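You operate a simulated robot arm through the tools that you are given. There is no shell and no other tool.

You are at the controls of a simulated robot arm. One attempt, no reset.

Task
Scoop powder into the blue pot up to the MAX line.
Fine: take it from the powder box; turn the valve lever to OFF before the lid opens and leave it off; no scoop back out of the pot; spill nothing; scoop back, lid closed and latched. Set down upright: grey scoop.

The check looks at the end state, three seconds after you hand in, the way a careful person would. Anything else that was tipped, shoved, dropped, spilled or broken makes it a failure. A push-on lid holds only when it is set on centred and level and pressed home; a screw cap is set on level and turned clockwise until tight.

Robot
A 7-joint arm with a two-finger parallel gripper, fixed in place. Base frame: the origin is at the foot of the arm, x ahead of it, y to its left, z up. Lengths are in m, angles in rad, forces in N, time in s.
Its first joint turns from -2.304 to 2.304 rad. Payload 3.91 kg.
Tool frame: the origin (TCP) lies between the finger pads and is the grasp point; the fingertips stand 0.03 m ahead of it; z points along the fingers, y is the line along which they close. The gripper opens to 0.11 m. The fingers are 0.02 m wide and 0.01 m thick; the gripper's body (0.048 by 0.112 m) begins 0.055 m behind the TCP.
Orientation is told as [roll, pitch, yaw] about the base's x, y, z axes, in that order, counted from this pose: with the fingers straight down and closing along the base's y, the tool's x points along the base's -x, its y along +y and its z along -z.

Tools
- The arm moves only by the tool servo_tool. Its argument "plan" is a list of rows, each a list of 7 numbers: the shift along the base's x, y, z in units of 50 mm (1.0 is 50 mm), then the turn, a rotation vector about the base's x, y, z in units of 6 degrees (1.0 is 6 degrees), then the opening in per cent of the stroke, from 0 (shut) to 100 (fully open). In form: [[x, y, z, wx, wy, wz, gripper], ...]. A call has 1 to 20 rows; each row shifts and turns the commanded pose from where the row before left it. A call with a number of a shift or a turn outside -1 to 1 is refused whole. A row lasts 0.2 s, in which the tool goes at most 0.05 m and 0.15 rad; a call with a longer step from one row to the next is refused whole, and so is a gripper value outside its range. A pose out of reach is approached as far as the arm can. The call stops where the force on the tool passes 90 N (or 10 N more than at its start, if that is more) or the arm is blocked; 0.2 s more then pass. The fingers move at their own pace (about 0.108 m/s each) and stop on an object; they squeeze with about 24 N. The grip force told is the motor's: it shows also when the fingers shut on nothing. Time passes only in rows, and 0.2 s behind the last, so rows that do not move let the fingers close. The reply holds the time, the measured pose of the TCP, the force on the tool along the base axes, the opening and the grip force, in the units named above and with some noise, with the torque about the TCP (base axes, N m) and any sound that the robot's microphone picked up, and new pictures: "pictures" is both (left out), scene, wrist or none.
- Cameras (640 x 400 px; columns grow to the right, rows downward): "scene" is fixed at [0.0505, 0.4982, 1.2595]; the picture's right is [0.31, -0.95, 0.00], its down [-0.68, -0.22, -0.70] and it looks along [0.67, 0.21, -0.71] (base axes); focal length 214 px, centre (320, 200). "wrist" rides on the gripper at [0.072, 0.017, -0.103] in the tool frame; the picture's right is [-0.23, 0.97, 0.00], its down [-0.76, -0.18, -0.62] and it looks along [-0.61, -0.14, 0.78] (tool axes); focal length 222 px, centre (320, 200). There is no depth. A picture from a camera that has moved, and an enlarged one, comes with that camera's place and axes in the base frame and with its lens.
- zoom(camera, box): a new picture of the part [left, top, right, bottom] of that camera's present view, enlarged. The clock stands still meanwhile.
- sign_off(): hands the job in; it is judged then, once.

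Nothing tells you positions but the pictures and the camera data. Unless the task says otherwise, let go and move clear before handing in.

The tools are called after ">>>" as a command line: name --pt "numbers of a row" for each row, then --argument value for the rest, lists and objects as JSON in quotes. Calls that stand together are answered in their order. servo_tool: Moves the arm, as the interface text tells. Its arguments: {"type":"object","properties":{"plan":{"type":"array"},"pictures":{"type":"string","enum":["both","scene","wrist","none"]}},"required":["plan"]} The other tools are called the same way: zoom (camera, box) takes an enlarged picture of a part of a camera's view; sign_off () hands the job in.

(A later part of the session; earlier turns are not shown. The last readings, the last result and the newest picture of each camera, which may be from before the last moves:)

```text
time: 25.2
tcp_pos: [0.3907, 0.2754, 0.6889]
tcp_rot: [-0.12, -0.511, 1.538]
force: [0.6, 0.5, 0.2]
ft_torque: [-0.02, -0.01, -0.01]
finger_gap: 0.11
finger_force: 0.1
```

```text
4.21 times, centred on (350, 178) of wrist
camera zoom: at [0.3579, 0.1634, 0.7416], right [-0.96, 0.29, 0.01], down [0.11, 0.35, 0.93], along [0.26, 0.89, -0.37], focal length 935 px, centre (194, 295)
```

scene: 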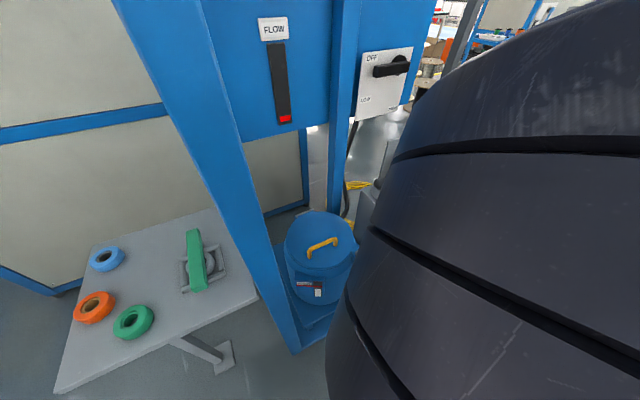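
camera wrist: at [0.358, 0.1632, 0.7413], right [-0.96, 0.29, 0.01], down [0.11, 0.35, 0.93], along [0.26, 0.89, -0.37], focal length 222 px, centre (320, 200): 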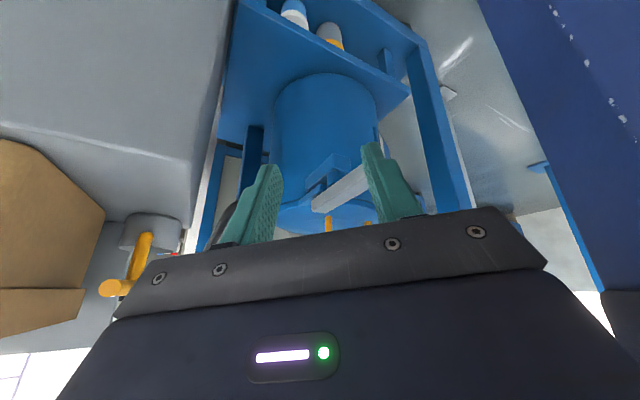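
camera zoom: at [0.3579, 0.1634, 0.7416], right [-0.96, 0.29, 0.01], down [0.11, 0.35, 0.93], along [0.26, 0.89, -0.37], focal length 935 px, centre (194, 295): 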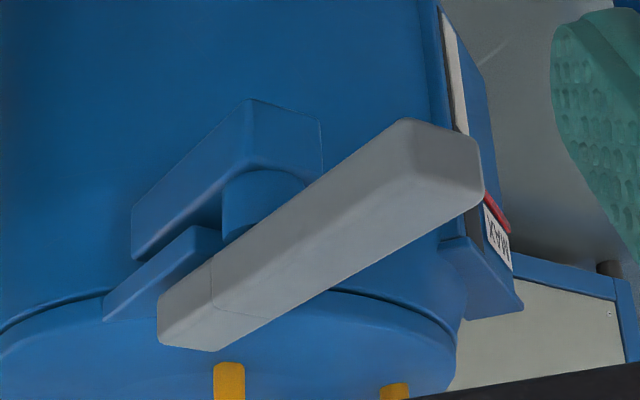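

The latch is a swing bar: its top is at z≈0.624, it turns on a vertical pin at about (0.42, 0.457), and its nose lies over a lug on the lid. I'll shut the fingers, set the tool upright again, and come down on the inner side of the bar's outer end to swing it outward.

>>> servo_tool --pt "-0.1 0.2 0.5 -0.956 0.29 0 0" --pt "-0.1 0.2 0.5 -0.956 0.29 0 0" --pt "-0.1 0.2 0.5 -0.956 0.29 0 0" --pt "-0.1 0.2 0.5 -0.956 0.29 0 0" --pt "-0.1 0.2 0.5 -0.9 0.27 0 0" --pt "-0.12 0.5 -0.5 0 0 0 0" --pt "-0.12 0.5 -0.5 0 0 0 0" --pt "-0.12 0.5 -0.5 0 0 0 0" --pt "-0.12 0.5 -0.5 0 0 0 0" --pt "0 0 0 0 0 0 0" --pictures "both"

>>> zoom --camera "wrist" --box '[220, 60, 420, 220]'

```text
time: 27.4
tcp_pos: [0.3438, 0.4258, 0.7149]
tcp_rot: [0.007, -0.006, 1.502]
force: [0.0, -0.8, 1.1]
ft_torque: [-0.01, 0.01, -0.02]
finger_gap: 0.0
finger_force: 24.3
camera wrist: at [0.3233, 0.3553, 0.8173], right [-0.96, 0.29, 0.01], down [0.23, 0.74, 0.63], along [0.18, 0.6, -0.78], focal length 222 px, centre (320, 200)
```

scene: 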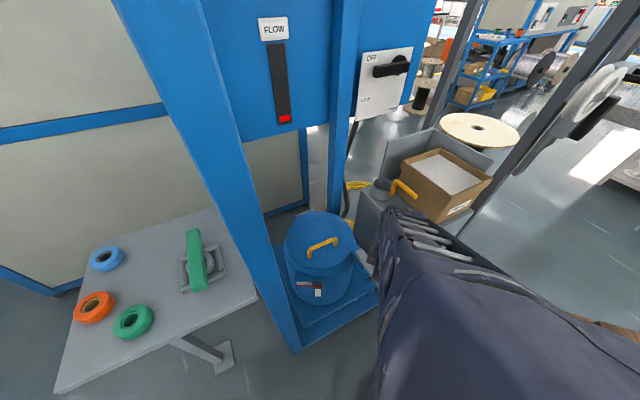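
wrist: 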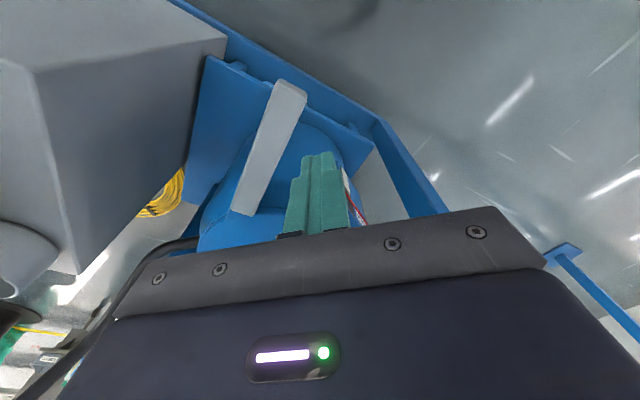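

```text
2.50 times, centred on (320, 140) of wrist
camera zoom: at [0.3233, 0.3553, 0.8173], right [-0.96, 0.29, 0.01], down [0.23, 0.74, 0.63], along [0.18, 0.6, -0.78], focal length 555 px, centre (320, 350)
```

zoom: 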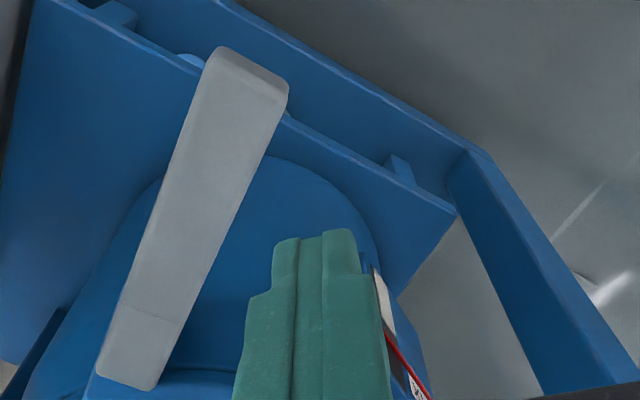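

The finger is about 1 cm clear of the bar's inner side. I'll lower it to bar height and push gently outward to see whether the bar swings.

>>> servo_tool --pt "0 0 -0.6 0 0 0 0" --pt "0 0 -0.6 0 0 0 0" --pt "0 0 -0.52 0 0 0 0" --pt "0.19 -0.227 0 0 0 0 0" --pt "0.19 -0.227 0 0 0 0 0" --pt "0.164 -0.161 0 0 0 0 0" --pt "0.164 -0.161 0 0 0 0 0" --pt "0 0 0 0 0 0 0" --pictures "both"

>>> zoom --camera "wrist" --box '[220, 60, 420, 220]'

```text
time: 29.2
tcp_pos: [0.3764, 0.3872, 0.6299]
tcp_rot: [0.006, -0.007, 1.504]
force: [2.9, 6.4, 12.6]
ft_torque: [-0.12, -0.13, 0.13]
finger_gap: 0.0
finger_force: 24.2
camera wrist: at [0.3561, 0.3152, 0.7323], right [-0.96, 0.29, 0.01], down [0.23, 0.74, 0.63], along [0.18, 0.6, -0.78], focal length 222 px, centre (320, 200)
```

scene: 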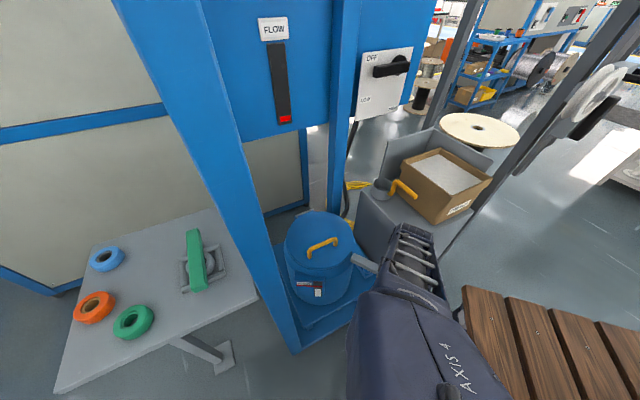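
wrist: 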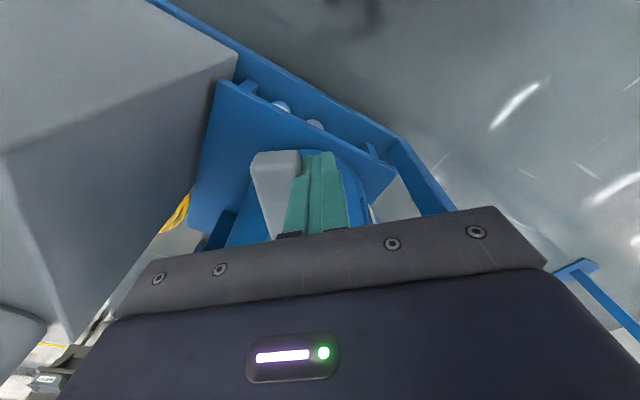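

```text
2.50 times, centred on (320, 140) of wrist
camera zoom: at [0.3561, 0.3152, 0.7323], right [-0.96, 0.29, 0.01], down [0.23, 0.74, 0.63], along [0.18, 0.6, -0.78], focal length 555 px, centre (320, 350)
```

zoom: 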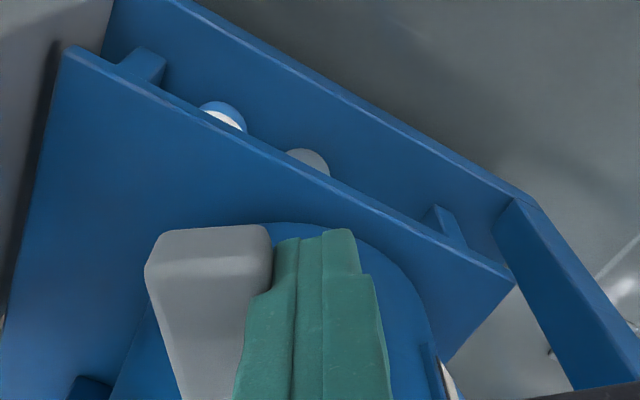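

The bar swings outward easily (about 6 N). I'll follow its arc out to roughly 90°.

>>> servo_tool --pt "0.21 -0.1 0 0 0 0 0" --pt "0.21 -0.1 0 0 0 0 0" --pt "0.21 -0.02 0 0 0 0 0" --pt "0.21 0.05 0 0 0 0 0" --pt "0.21 0.11 0 0 0 0 0" --pt "0.21 0.15 0 0 0 0 0" --pt "0 0 0 0 0 0 0" --pictures "both"

>>> zoom --camera "wrist" --box '[220, 60, 420, 220]'

>>> zoom --camera "scene" --box '[270, 195, 400, 310]'

```text
time: 30.8
tcp_pos: [0.4398, 0.3911, 0.6288]
tcp_rot: [0.007, -0.007, 1.502]
force: [7.3, -11.9, 16.6]
ft_torque: [-0.01, -0.23, -0.17]
finger_gap: 0.0
finger_force: 23.6
camera wrist: at [0.4195, 0.3182, 0.7321], right [-0.96, 0.29, 0.01], down [0.23, 0.74, 0.63], along [0.18, 0.6, -0.78], focal length 222 px, centre (320, 200)
```

scene: 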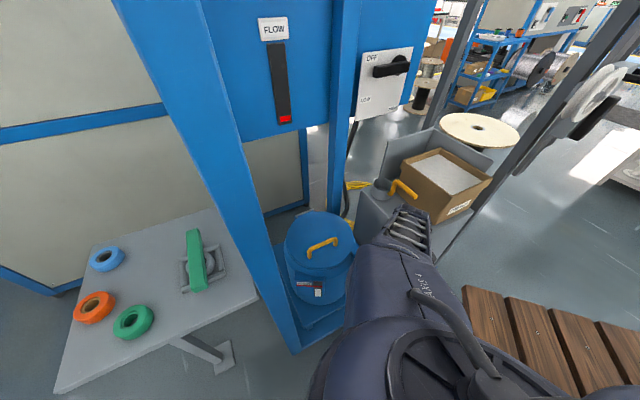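
wrist: 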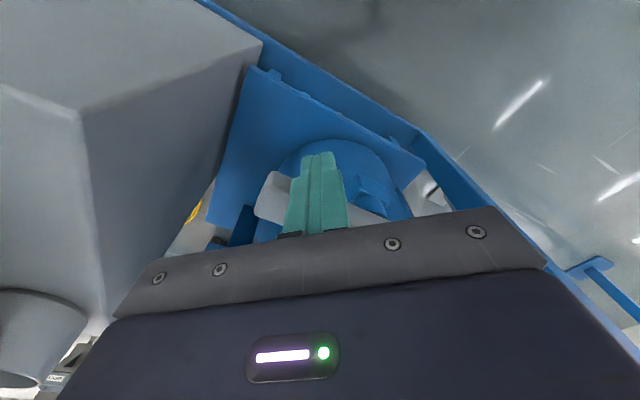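

```text
2.50 times, centred on (320, 140) of wrist
camera zoom: at [0.4195, 0.3182, 0.7321], right [-0.96, 0.29, 0.01], down [0.23, 0.74, 0.63], along [0.18, 0.6, -0.78], focal length 555 px, centre (320, 350)
```

zoom: 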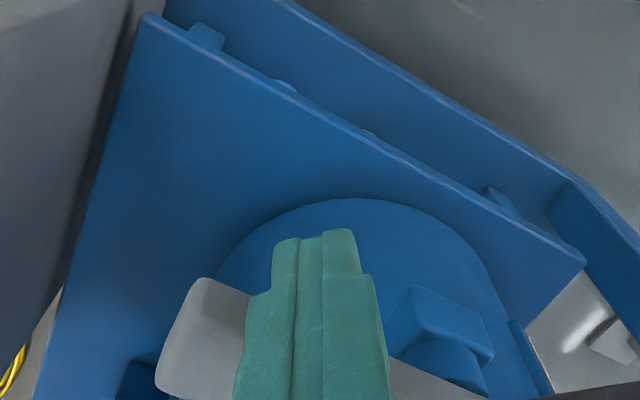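

```text
3.48 times, centred on (335, 252) of scene
camera zoom: at [0.0505, 0.4982, 1.2595], right [0.31, -0.95, 0.0], down [-0.68, -0.22, -0.7], along [0.67, 0.21, -0.71], focal length 746 px, centre (268, 17)
```

zoom: 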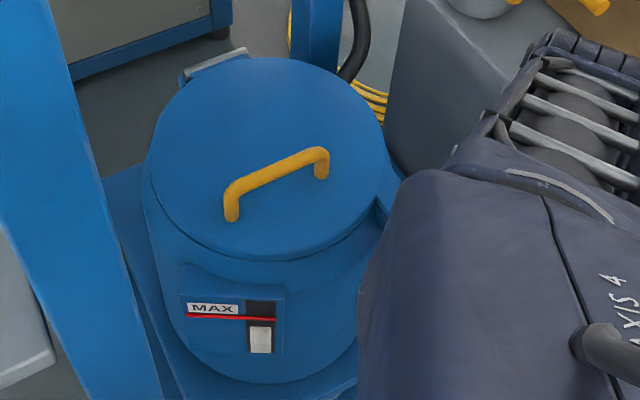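

The bar has swung about 75–90°. I'll back off slightly, rise, and check whether the nose is clear of the lid lug.

>>> servo_tool --pt "-0.2 -0.2 0 0 0 0 0" --pt "0 0 0.8 0 0 0 0" --pt "0 0 0.8 0 0 0 0" --pt "0 0 0.8 0 0 0 0" --pt "0 -0.6 0.8 0 0 0 30" --pt "0 -0.6 0.5 0 0 0 30" --pt "0 0 0 0 0 0 30" --pictures "both"

>>> zoom --camera "wrist" --box '[220, 60, 420, 220]'

>>> zoom --camera "scene" --box '[270, 195, 400, 310]'

```text
time: 32.4
tcp_pos: [0.4286, 0.3221, 0.8151]
tcp_rot: [0.006, -0.008, 1.502]
force: [0.2, 0.3, 0.0]
ft_torque: [0.01, 0.01, 0.03]
finger_gap: 0.0332
finger_force: 0.1
camera wrist: at [0.4075, 0.2495, 0.9176], right [-0.96, 0.29, 0.01], down [0.23, 0.74, 0.63], along [0.18, 0.6, -0.78], focal length 222 px, centre (320, 200)
```

scene: 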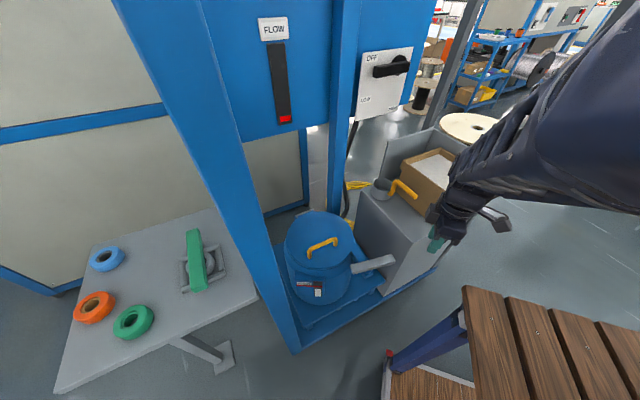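
wrist: 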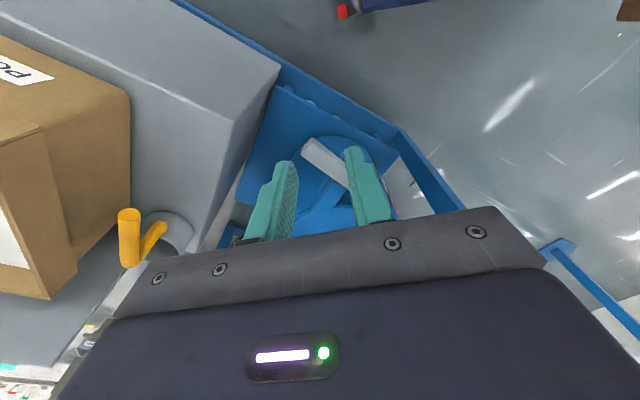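

```text
2.50 times, centred on (320, 140) of wrist
camera zoom: at [0.4075, 0.2495, 0.9176], right [-0.96, 0.29, 0.01], down [0.23, 0.74, 0.63], along [0.18, 0.6, -0.78], focal length 555 px, centre (320, 350)
```

zoom: 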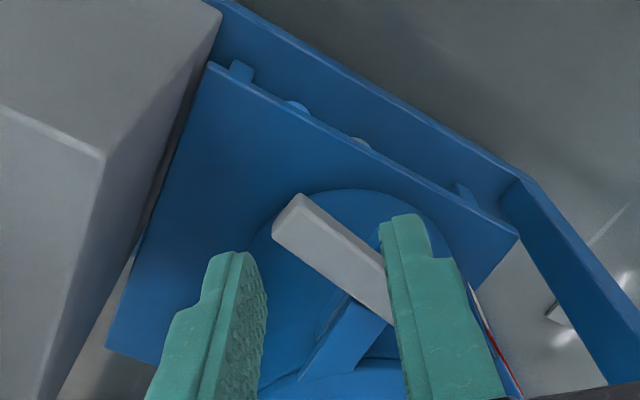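

```text
3.48 times, centred on (335, 252) of scene
camera zoom: at [0.0505, 0.4982, 1.2595], right [0.31, -0.95, 0.0], down [-0.68, -0.22, -0.7], along [0.67, 0.21, -0.71], focal length 746 px, centre (268, 17)
```

zoom: 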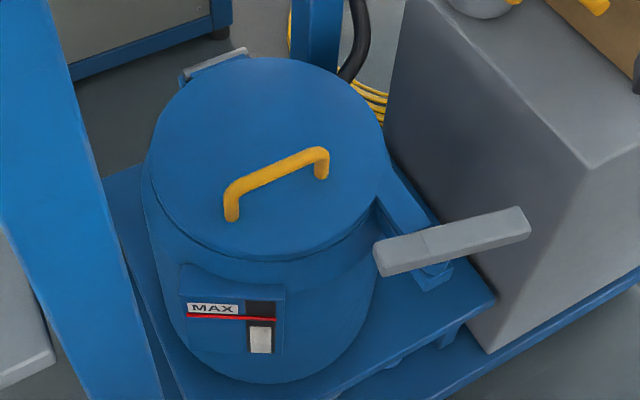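

The bar is about 76° open, with its nose clear of the lid rim. I'll nudge it a bit further to around 95° so it surely clears the lug.

>>> servo_tool --pt "-0.1 0.3 0 0 0 0 0" --pt "-0.08 0.42 -0.6 0 0 0 0" --pt "0 0 -0.9 0 0 0 0" --pt "0 0 -0.9 0 0 0 0" --pt "0 0 -0.9 0 0 0 0" --pt "0 0 -0.4 0 0 0 0" --pt "0.25 0.15 0 0 0 0 0" --pt "0.25 0.15 0 0 0 0 0" --pt "0.2 0.15 0 0 0 0 0" --pt "0.16 0.16 0 0 0 0 0" --pt "0 0 0 0 0 0 0" --pictures "both"

>>> zoom --camera "wrist" --box '[220, 60, 420, 220]'

```text
time: 34.5
tcp_pos: [0.4521, 0.3737, 0.626]
tcp_rot: [0.018, 0.005, 1.505]
force: [-15.4, -13.7, 1.1]
ft_torque: [0.01, -0.04, -0.03]
finger_gap: 0.0
finger_force: 24.4
stopped in row 10: the force on the tool passed its limit at 112 N (the readings are from after the stop); the commanded pose is now the measured one
camera wrist: at [0.4325, 0.3031, 0.7298], right [-0.96, 0.29, 0.02], down [0.24, 0.75, 0.62], along [0.17, 0.59, -0.79], focal length 222 px, centre (320, 200)
```

scene: 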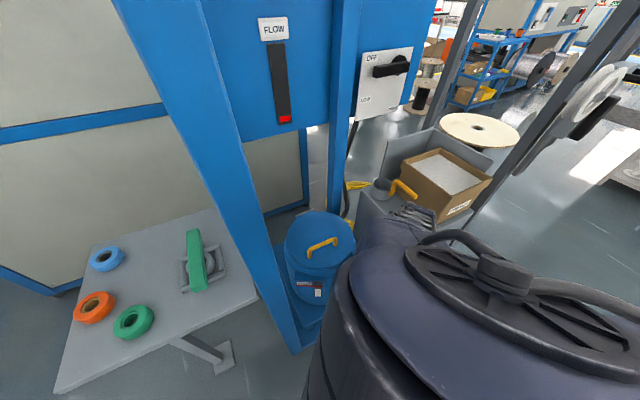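
wrist: 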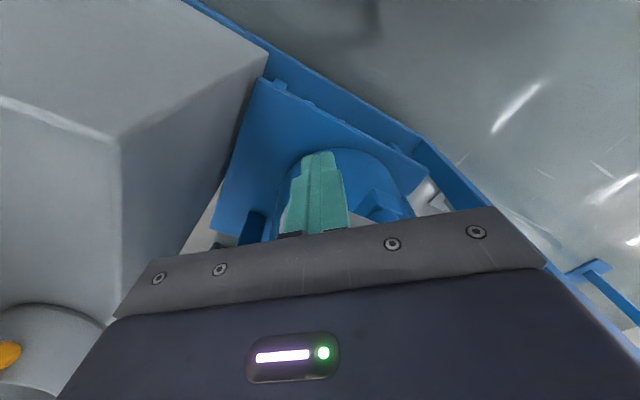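

```text
2.50 times, centred on (320, 140) of wrist
camera zoom: at [0.4325, 0.3031, 0.7298], right [-0.96, 0.29, 0.02], down [0.24, 0.75, 0.62], along [0.17, 0.59, -0.79], focal length 555 px, centre (320, 350)
```

zoom: 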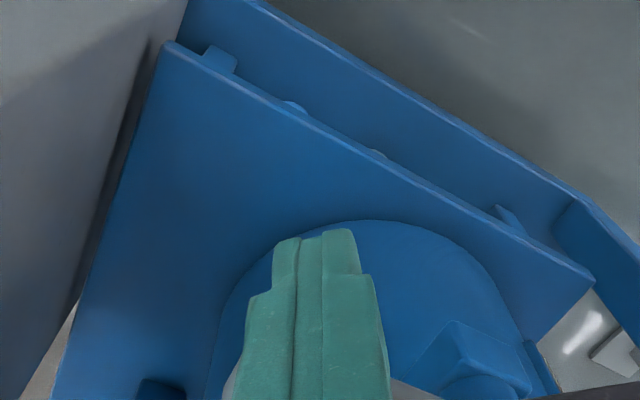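

That was the latch's end stop, so it was already fully open at about 76–80°. I'll back off, rise, and check it.

>>> servo_tool --pt "-0.3 -0.2 0 0 0 0 0" --pt "-0.1 -0.1 0.8 0 0 0 0" --pt "0 0 0.8 0 0 0 0" --pt "0 0 0.8 0 0 0 0" --pt "0 0 0.8 0 0 0 0" --pt "0 0 0.8 0 0 0 0" --pt "0 0 0 0 0 0 0" --pictures "both"

>>> zoom --camera "scene" --box '[270, 195, 400, 310]'

>>> zoom --camera "wrist" --box '[220, 60, 420, 220]'

```text
time: 36.1
tcp_pos: [0.4333, 0.3581, 0.8286]
tcp_rot: [0.017, 0.003, 1.504]
force: [-0.1, 0.2, 0.9]
ft_torque: [0.07, 0.02, -0.03]
finger_gap: 0.0
finger_force: 23.5
camera wrist: at [0.4137, 0.288, 0.932], right [-0.96, 0.29, 0.02], down [0.24, 0.75, 0.62], along [0.17, 0.59, -0.79], focal length 222 px, centre (320, 200)
```

scene: 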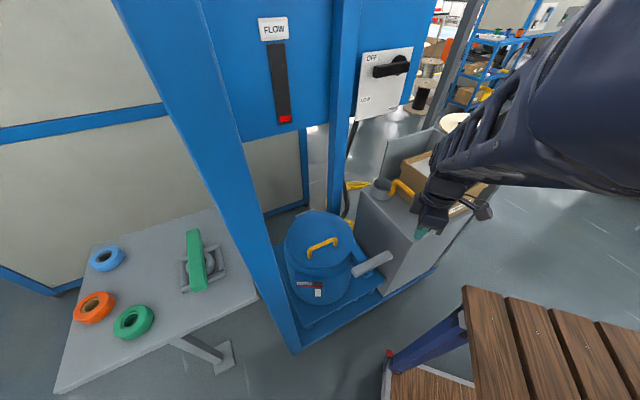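
wrist: 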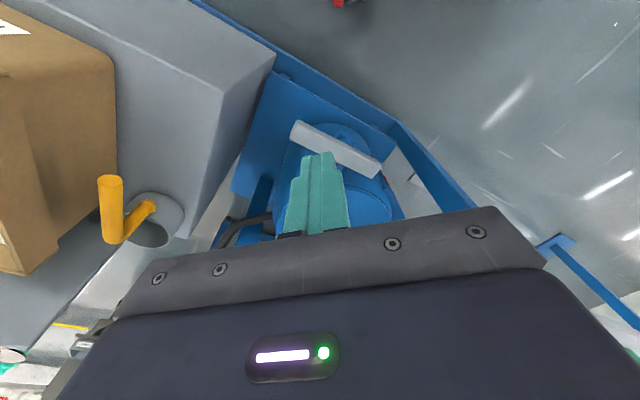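

```text
3.48 times, centred on (335, 252) of scene
camera zoom: at [0.0505, 0.4982, 1.2595], right [0.31, -0.95, 0.0], down [-0.68, -0.22, -0.7], along [0.67, 0.21, -0.71], focal length 746 px, centre (268, 17)
```

zoom: 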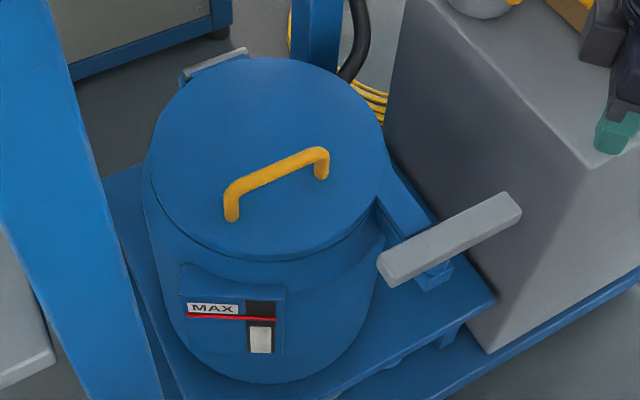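

```text
2.50 times, centred on (320, 140) of wrist
camera zoom: at [0.4137, 0.288, 0.932], right [-0.96, 0.29, 0.02], down [0.24, 0.75, 0.62], along [0.17, 0.59, -0.79], focal length 555 px, centre (320, 350)
```

zoom: 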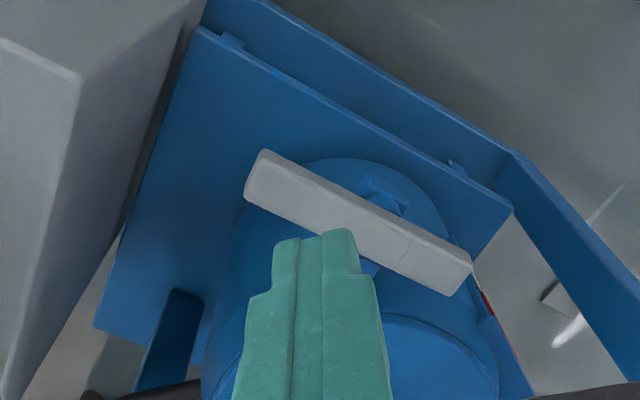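

The latch bar now stands about 87° open and the lid is free. Next I'll line up over the orange lid handle, centred about (0.4235, 0.604) and running along −44°, with the fingers closing across it.

>>> servo_tool --pt "-0.024 0.6 -0.1 0 0 1 0" --pt "-0.024 0.6 -0.1 0 0 1 0" --pt "-0.024 0.6 -0.1 0 0 1 50" --pt "-0.024 0.6 -0.1 0 0 1 50" --pt "-0.024 0.6 -0.1 0 0 1 50" --pt "-0.024 0.6 -0.1 0 0 1 50" --pt "-0.024 0.6 -0.1 0 0 1 50" --pt "-0.024 0.6 -0.1 0 0 1 50" --pt "0 0.12 0 0 0 0.23 50" --pt "0 0 0 0 0 0 50" --pictures "both"

>>> zoom --camera "wrist" --box '[220, 60, 420, 220]'

>>> zoom --camera "scene" --box '[270, 165, 400, 280]'

```text
time: 38.3
tcp_pos: [0.4237, 0.6073, 0.7867]
tcp_rot: [0.019, 0.005, 2.366]
force: [0.5, -0.1, 0.0]
ft_torque: [0.02, 0.01, 0.01]
finger_gap: 0.055
finger_force: 0.1
camera wrist: at [0.4648, 0.5451, 0.8911], right [-0.84, -0.54, 0.02], down [-0.41, 0.67, 0.62], along [-0.34, 0.51, -0.79], focal length 222 px, centre (320, 200)
```

scene: 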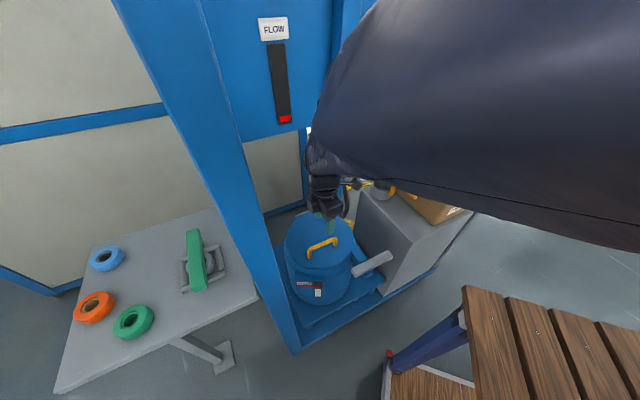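
wrist: 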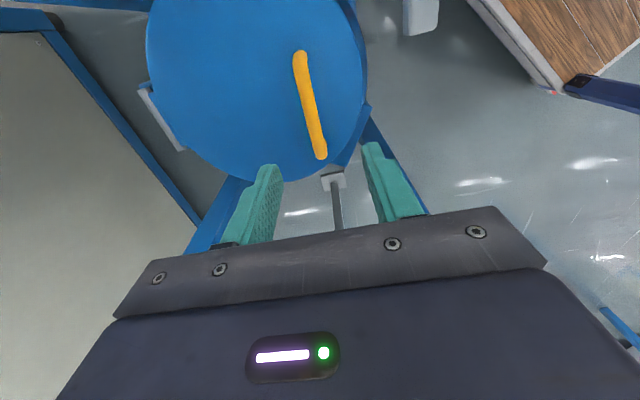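

```text
2.50 times, centred on (320, 140) of wrist
camera zoom: at [0.4648, 0.5451, 0.8911], right [-0.84, -0.54, 0.02], down [-0.41, 0.67, 0.62], along [-0.34, 0.51, -0.79], focal length 555 px, centre (320, 350)
```

zoom: 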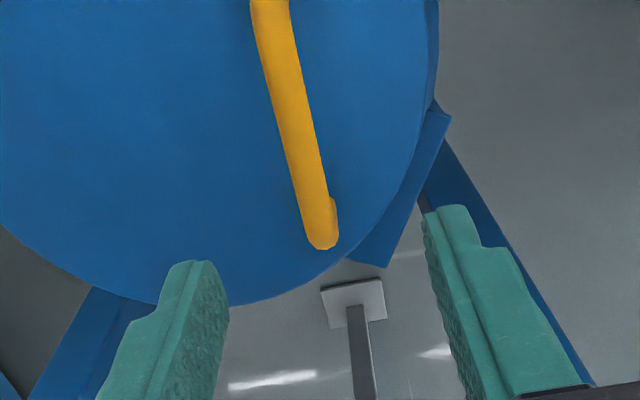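

```text
3.48 times, centred on (335, 222) of scene
camera zoom: at [0.0505, 0.4982, 1.2595], right [0.31, -0.95, 0.0], down [-0.68, -0.22, -0.7], along [0.67, 0.21, -0.71], focal length 746 px, centre (268, 122)
```

zoom: 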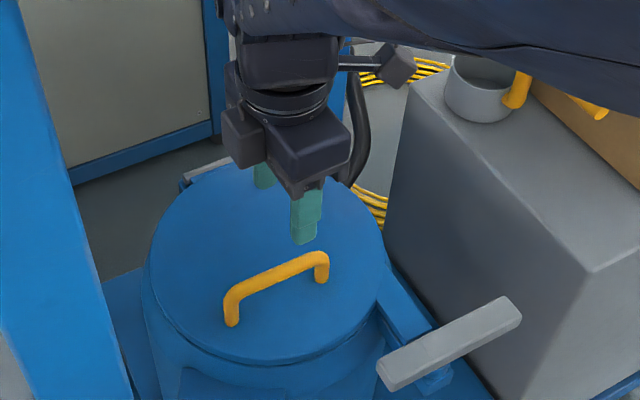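

The fingers straddle the handle direction well and the handle's middle is at about (0.426, 0.605). I'll lower most of the way and check before closing.

>>> servo_tool --pt "0.03 -0.03 -0.7 -0.18 0 0 50" --pt "0 0 -0.7 0 0 0 50" --pt "0 0 -0.5 0 0 0 50" --pt "0 0 0 0 0 0 50" --pictures "both"

>>> zoom --camera "wrist" --box '[220, 60, 420, 220]'

>>> zoom --camera "scene" --box '[270, 165, 400, 280]'

```text
time: 39.3
tcp_pos: [0.4245, 0.6056, 0.69]
tcp_rot: [0.031, 0.017, 2.367]
force: [0.5, -0.4, -0.8]
ft_torque: [0.01, -0.03, 0.03]
finger_gap: 0.0548
finger_force: 0.1
camera wrist: at [0.4658, 0.5457, 0.7951], right [-0.84, -0.54, 0.03], down [-0.41, 0.68, 0.61], along [-0.34, 0.5, -0.8], focal length 222 px, centre (320, 200)
```

scene: 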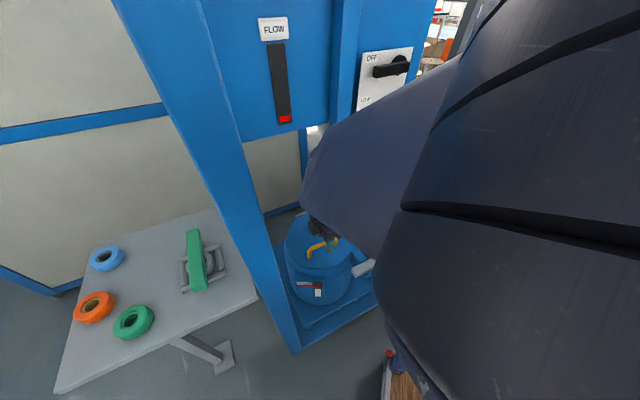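
wrist: 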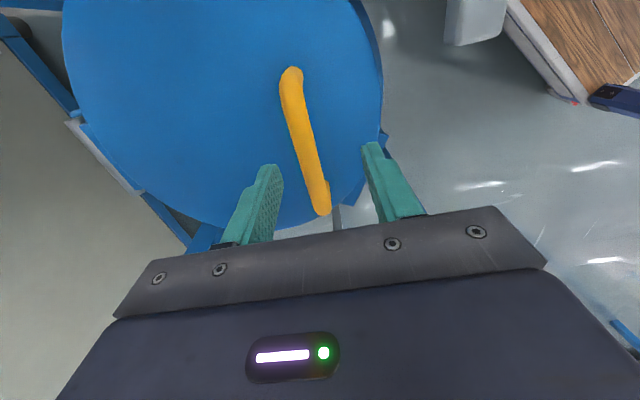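

```text
2.50 times, centred on (320, 140) of wrist
camera zoom: at [0.4658, 0.5457, 0.7951], right [-0.84, -0.54, 0.03], down [-0.41, 0.68, 0.61], along [-0.34, 0.5, -0.8], focal length 555 px, centre (320, 350)
```

zoom: 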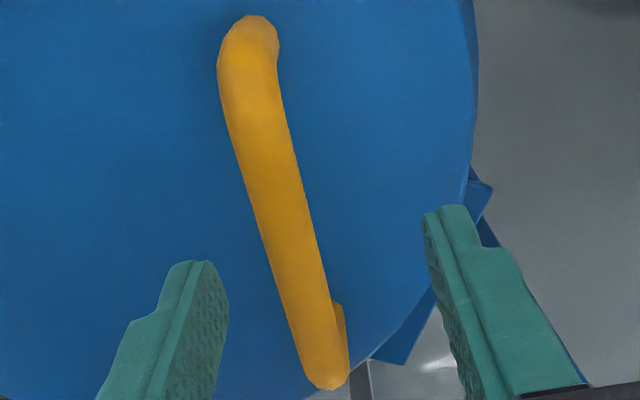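

```text
3.48 times, centred on (335, 222) of scene
camera zoom: at [0.0505, 0.4982, 1.2595], right [0.31, -0.95, 0.0], down [-0.68, -0.22, -0.7], along [0.67, 0.21, -0.71], focal length 746 px, centre (268, 122)
```

zoom: 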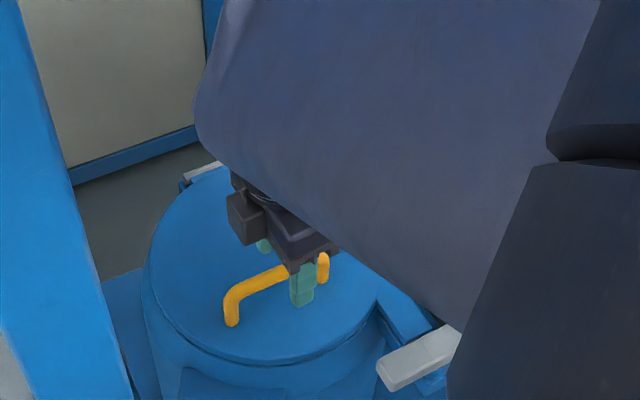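

The tool has a slight 2° tilt to correct, and the handle's middle is about 7–12 mm off the tool centre. I'll fix both and lower to grip height.

>>> servo_tool --pt "0.16 -0.02 -0.1 0.325 -0.09 0 50" --pt "0 0 -0.2 0 0 0 50" --pt "0 0 -0.22 0 0 0 50" --pt "0 0 0 0 0 0 50" --pictures "wrist"

>>> zoom --camera "wrist" --box '[220, 60, 420, 220]'

>>> zoom --camera "scene" --box '[290, 205, 370, 275]'

```text
time: 40.3
tcp_pos: [0.4332, 0.6045, 0.6629]
tcp_rot: [0.0, -0.002, 2.364]
force: [0.1, 0.8, 0.2]
ft_torque: [0.0, 0.0, 0.0]
finger_gap: 0.0549
finger_force: 0.0
camera wrist: at [0.474, 0.5419, 0.7675], right [-0.84, -0.54, 0.0], down [-0.42, 0.66, 0.62], along [-0.34, 0.53, -0.78], focal length 222 px, centre (320, 200)
```

wrist: 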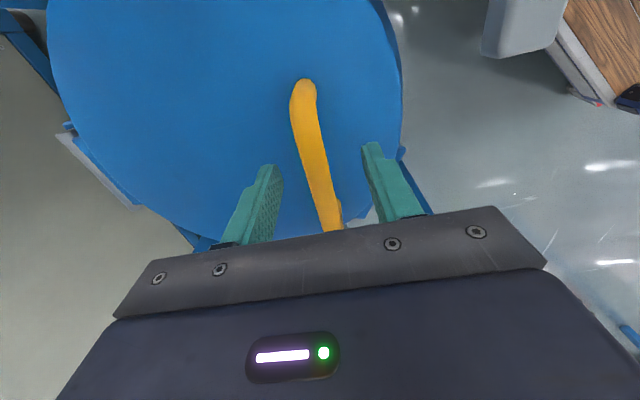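

```text
2.50 times, centred on (320, 140) of wrist
camera zoom: at [0.474, 0.5419, 0.7675], right [-0.84, -0.54, 0.0], down [-0.42, 0.66, 0.62], along [-0.34, 0.53, -0.78], focal length 555 px, centre (320, 350)
```

zoom: 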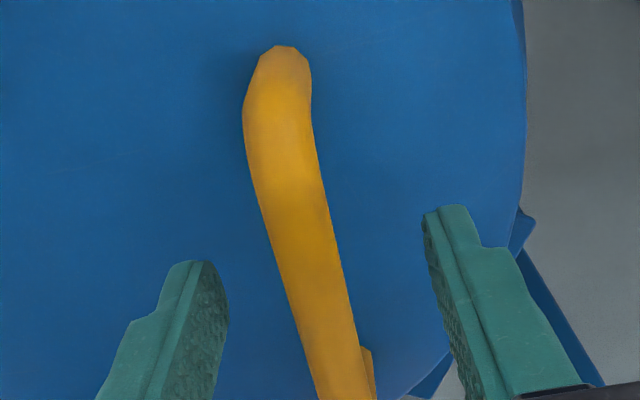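

```text
5.71 times, centred on (330, 240) of scene
camera zoom: at [0.0505, 0.4982, 1.2595], right [0.31, -0.95, 0.0], down [-0.68, -0.22, -0.7], along [0.67, 0.21, -0.71], focal length 1226 px, centre (263, -29)
```

zoom: 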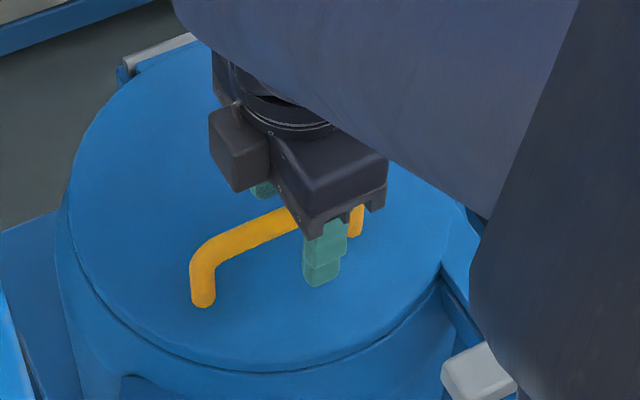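

The handle sits between the fingers. I'll close on it.

>>> servo_tool --pt "0 0 0 0 0 0 20" --pt "0 0 0 0 0 0 0" --pt "0 0 0 0 0 0 0" --pt "0 0 0 0 0 0 0" --pictures "wrist"

```text
time: 41.3
tcp_pos: [0.4346, 0.6057, 0.6651]
tcp_rot: [-0.001, -0.002, 2.365]
force: [7.1, 9.2, -4.3]
ft_torque: [0.16, -0.09, -0.49]
finger_gap: 0.0146
finger_force: 45.1
camera wrist: at [0.4743, 0.5422, 0.7675], right [-0.84, -0.54, 0.0], down [-0.42, 0.66, 0.62], along [-0.33, 0.53, -0.78], focal length 222 px, centre (320, 200)
```

wrist: 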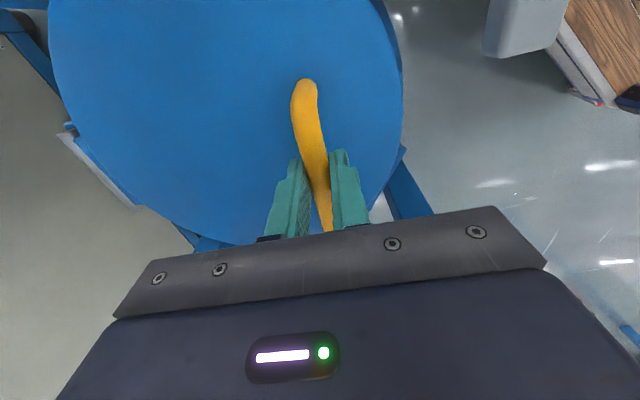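

The handle is gripped (gap 14.6 mm). I'll lift the lid about 10° along its hinge arc and check the force and that it moves freely.

>>> servo_tool --pt "0.071 0.073 0.332 0 0 0 0" --pt "0.091 0.093 0.322 0 0 0 0" --pt "0 0 0 0 0 0 0" --pictures "both"

>>> zoom --camera "scene" --box '[270, 195, 400, 310]'

```text
time: 42.1
tcp_pos: [0.442, 0.6136, 0.6985]
tcp_rot: [-0.003, 0.0, 2.366]
force: [31.4, 33.5, -23.8]
ft_torque: [0.54, -0.34, -0.44]
finger_gap: 0.0146
finger_force: 45.5
camera wrist: at [0.4823, 0.5503, 0.8004], right [-0.84, -0.54, 0.0], down [-0.42, 0.66, 0.62], along [-0.33, 0.53, -0.78], focal length 222 px, centre (320, 200)
```

scene: 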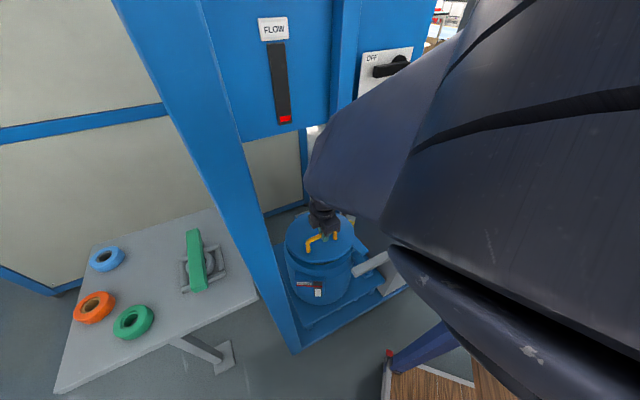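
wrist: 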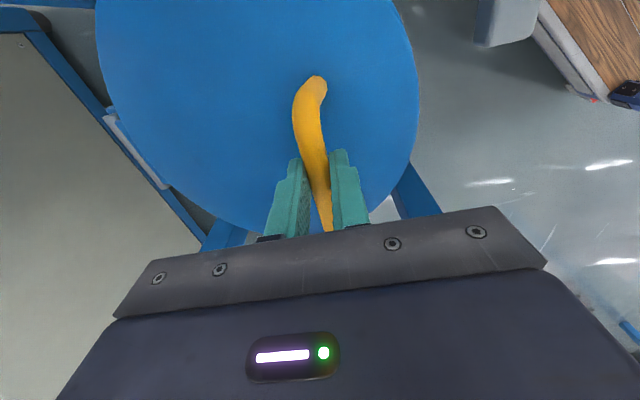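

```text
3.48 times, centred on (335, 252) of scene
camera zoom: at [0.0505, 0.4982, 1.2595], right [0.31, -0.95, 0.0], down [-0.68, -0.22, -0.7], along [0.67, 0.21, -0.71], focal length 746 px, centre (268, 17)
```

zoom: 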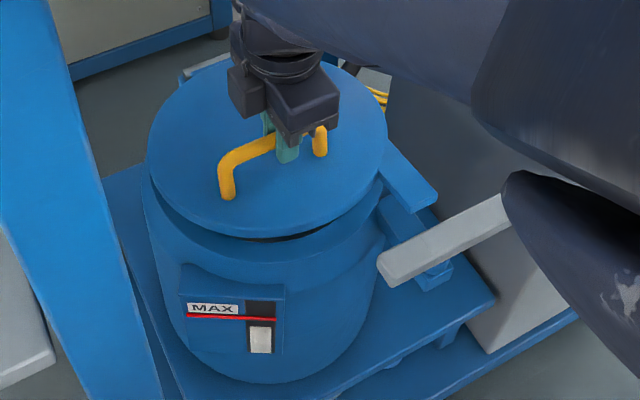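

The lid lifts freely and its lug clears the bar, but there is about 50 N of radial pull toward the hinge because my arc is slightly off. I'll ease toward the hinge by about 1.5 mm to calibrate.

>>> servo_tool --pt "0.021 0.0215 -0.012 0 0 0 0" --pt "0 0 0 0 0 0 0" --pictures "none"

```text
time: 42.7
tcp_pos: [0.4409, 0.6137, 0.6955]
tcp_rot: [0.002, 0.0, 2.366]
force: [20.0, 11.3, -11.7]
ft_torque: [0.13, -0.38, -0.47]
finger_gap: 0.0145
finger_force: 44.8
```

The pull fell by half; from that I fit the handle at about 0.204 m from the hinge, currently 28.5° above it. I'll lift another 20° along the corrected arc.

>>> servo_tool --pt "0.138 0.141 0.3 0 0 0 0" --pt "0.156 0.159 0.284 0 0 0 0" --pt "0.163 0.166 0.268 0 0 0 0" --pt "0.179 0.183 0.247 0 0 0 0" --pt "0 0 0 0 0 0 0" --pictures "scene"

>>> zoom --camera "scene" --box '[270, 165, 400, 280]'

```text
time: 43.9
tcp_pos: [0.4734, 0.646, 0.7552]
tcp_rot: [-0.002, -0.002, 2.367]
force: [-25.7, -27.7, 39.4]
ft_torque: [-0.18, 0.62, -0.52]
finger_gap: 0.0145
finger_force: 44.6
```

scene: 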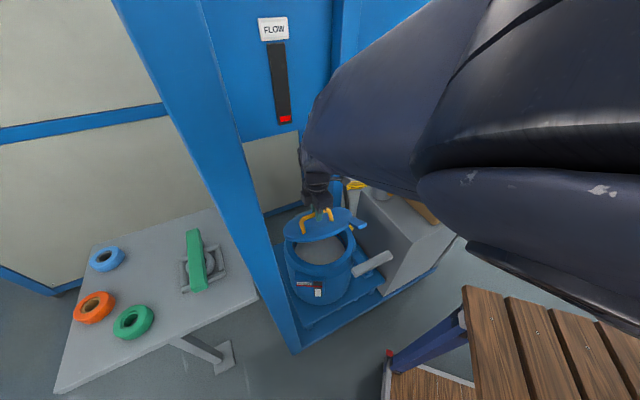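

```text
3.48 times, centred on (335, 222) of scene
camera zoom: at [0.0505, 0.4982, 1.2595], right [0.31, -0.95, 0.0], down [-0.68, -0.22, -0.7], along [0.67, 0.21, -0.71], focal length 746 px, centre (268, 122)
```

zoom: 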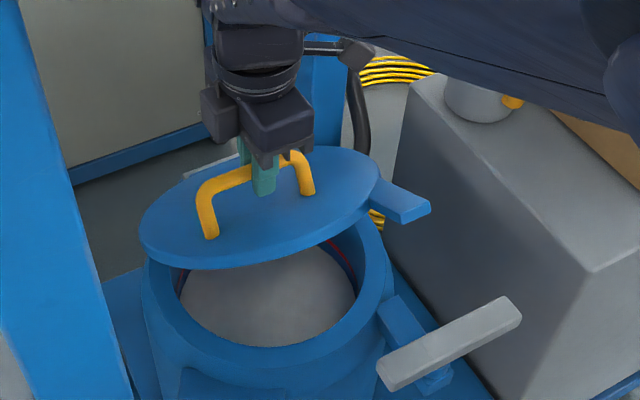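

The lid is about 30° up, and the pull is now slightly outward, so my radius is a bit off the other way. I'll refit the arc to R≈0.18 m, correct it, and continue 10°.

>>> servo_tool --pt "-0.031 -0.031 0.05 0 0 0 0" --pt "0.172 0.176 0.198 0 0 0 0" --pt "0.183 0.187 0.176 0 0 0 0" --pt "0 0 0 0 0 0 0" --pictures "none"

```text
time: 44.9
tcp_pos: [0.4889, 0.6626, 0.7731]
tcp_rot: [-0.001, -0.002, 2.366]
force: [-13.7, -0.5, 7.9]
ft_torque: [0.04, 0.3, -0.47]
finger_gap: 0.0148
finger_force: 44.9
```

Forces are small now and the arc fits. The gauge board hangs just behind the hinge, so I can't take the gripper far back; I'll go on to about 56° and re-check.

>>> servo_tool --pt "0.193 0.197 0.182 0 0 0 0" --pt "0.209 0.213 0.145 0 0 0 0" --pt "0.217 0.221 0.118 0 0 0 0" --pt "0 0 0 0 0 0 0" --pictures "both"

>>> zoom --camera "scene" --box '[270, 135, 400, 250]'

```text
time: 45.9
tcp_pos: [0.5214, 0.6945, 0.7961]
tcp_rot: [-0.001, -0.001, 2.364]
force: [-9.0, 4.1, 4.4]
ft_torque: [0.32, 0.45, -0.48]
finger_gap: 0.0147
finger_force: 45.3
camera wrist: at [0.5614, 0.6308, 0.8993], right [-0.84, -0.54, 0.0], down [-0.42, 0.66, 0.62], along [-0.33, 0.53, -0.78], focal length 222 px, centre (320, 200)
```

scene: 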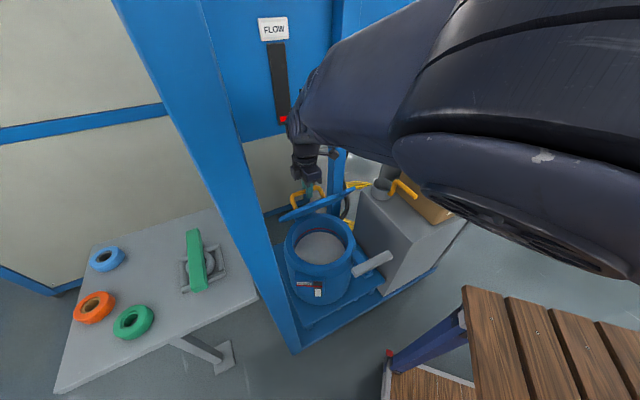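
wrist: 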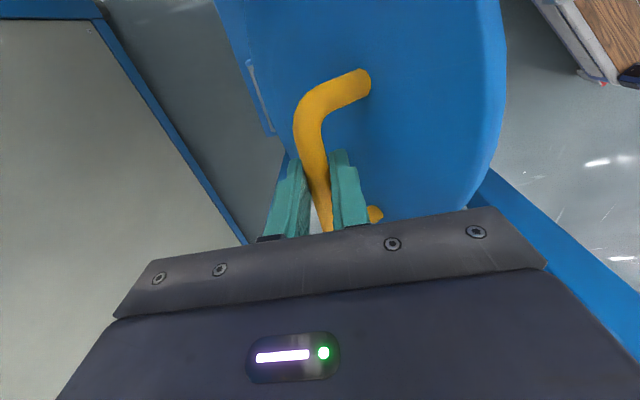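

```text
3.48 times, centred on (335, 192) of scene
camera zoom: at [0.0505, 0.4982, 1.2595], right [0.31, -0.95, 0.0], down [-0.68, -0.22, -0.7], along [0.67, 0.21, -0.71], focal length 746 px, centre (268, 226)
```

zoom: 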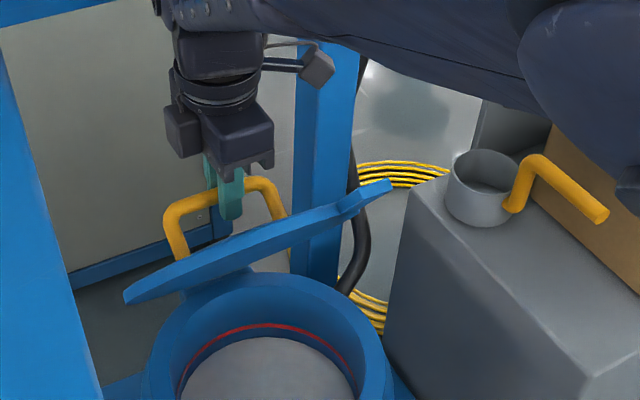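

The lid is about 55° open, and inside the pot I can see a red MAX ring with the powder well below it. I'll go 10° more, then open the fingers a crack, still straddling the handle, to see whether the lid holds itself.

>>> servo_tool --pt "0.223 0.228 0.091 0 0 0 0" --pt "0.228 0.232 0.063 0 0 0 0" --pt "0 0 0 0 0 0 0" --pt "0 0 0 0 0 0 25" --pt "0 0 0 0 0 0 25" --pt "0 0 0 0 0 0 25" --pictures "both"

>>> zoom --camera "wrist" --box '[220, 40, 420, 240]'

>>> zoom --camera "scene" --box '[270, 135, 400, 250]'

```text
time: 47.3
tcp_pos: [0.5451, 0.7161, 0.8039]
tcp_rot: [0.001, -0.002, 2.367]
force: [-0.5, 0.0, -0.9]
ft_torque: [-0.04, 0.0, 0.0]
finger_gap: 0.0275
finger_force: 0.1
camera wrist: at [0.5844, 0.653, 0.9066], right [-0.84, -0.54, 0.0], down [-0.42, 0.66, 0.62], along [-0.33, 0.53, -0.78], focal length 222 px, centre (320, 200)
```

scene: 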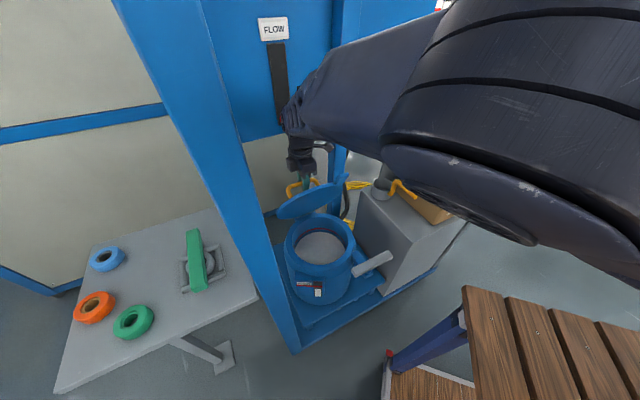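
wrist: 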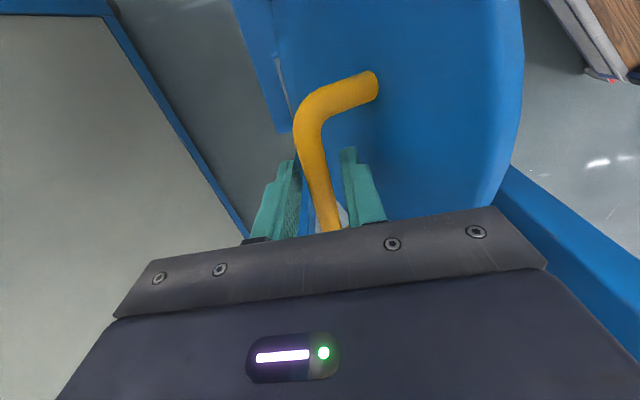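

```text
2.00 times, centred on (320, 140) of wrist
camera zoom: at [0.5844, 0.653, 0.9066], right [-0.84, -0.54, 0.0], down [-0.42, 0.66, 0.62], along [-0.33, 0.53, -0.78], focal length 444 px, centre (320, 320)
```

zoom: 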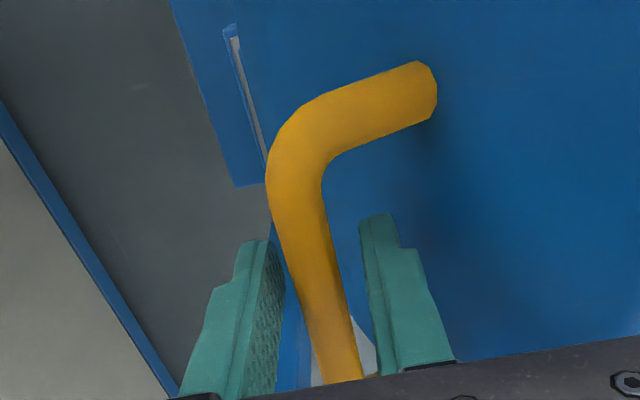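

```text
3.48 times, centred on (335, 192) of scene
camera zoom: at [0.0505, 0.4982, 1.2595], right [0.31, -0.95, 0.0], down [-0.68, -0.22, -0.7], along [0.67, 0.21, -0.71], focal length 746 px, centre (268, 226)
```

zoom: 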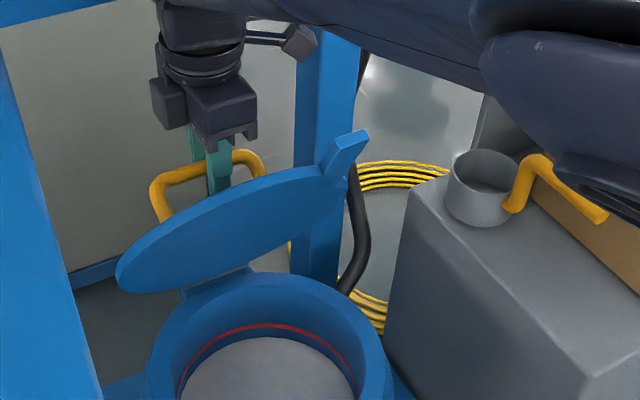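

With the fingers slightly open, the handle isn't resting on the front finger, so the lid seems to hold itself. I'll wait a second to confirm it isn't creeping.

>>> servo_tool --pt "0 0 0 0 0 0 30" --pt "0 0 0 0 0 0 30" --pt "0 0 0 0 0 0 30" --pt "0 0 0 0 0 0 30" --pt "0 0 0 0 0 0 30" --pt "0 0 0 0 0 0 30" --pictures "none"

>>> zoom --camera "wrist" --box '[220, 40, 420, 240]'

```text
time: 48.7
tcp_pos: [0.5439, 0.7149, 0.803]
tcp_rot: [0.0, 0.0, 2.367]
force: [-0.5, 0.3, -0.2]
ft_torque: [-0.03, -0.01, 0.03]
finger_gap: 0.0329
finger_force: 0.1
```

```text
2.00 times, centred on (320, 140) of wrist
camera zoom: at [0.5843, 0.6531, 0.9066], right [-0.84, -0.54, 0.0], down [-0.42, 0.66, 0.62], along [-0.34, 0.53, -0.78], focal length 444 px, centre (320, 320)
```

zoom: 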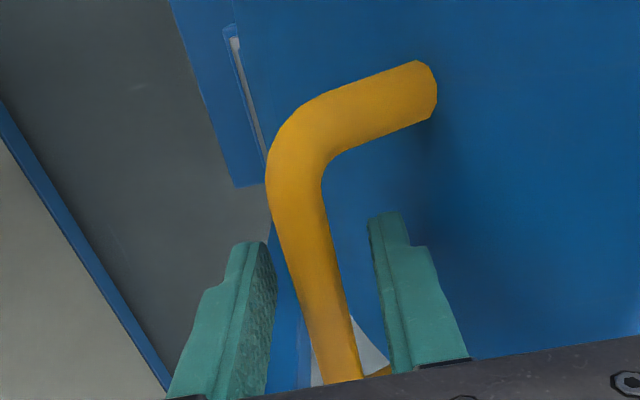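

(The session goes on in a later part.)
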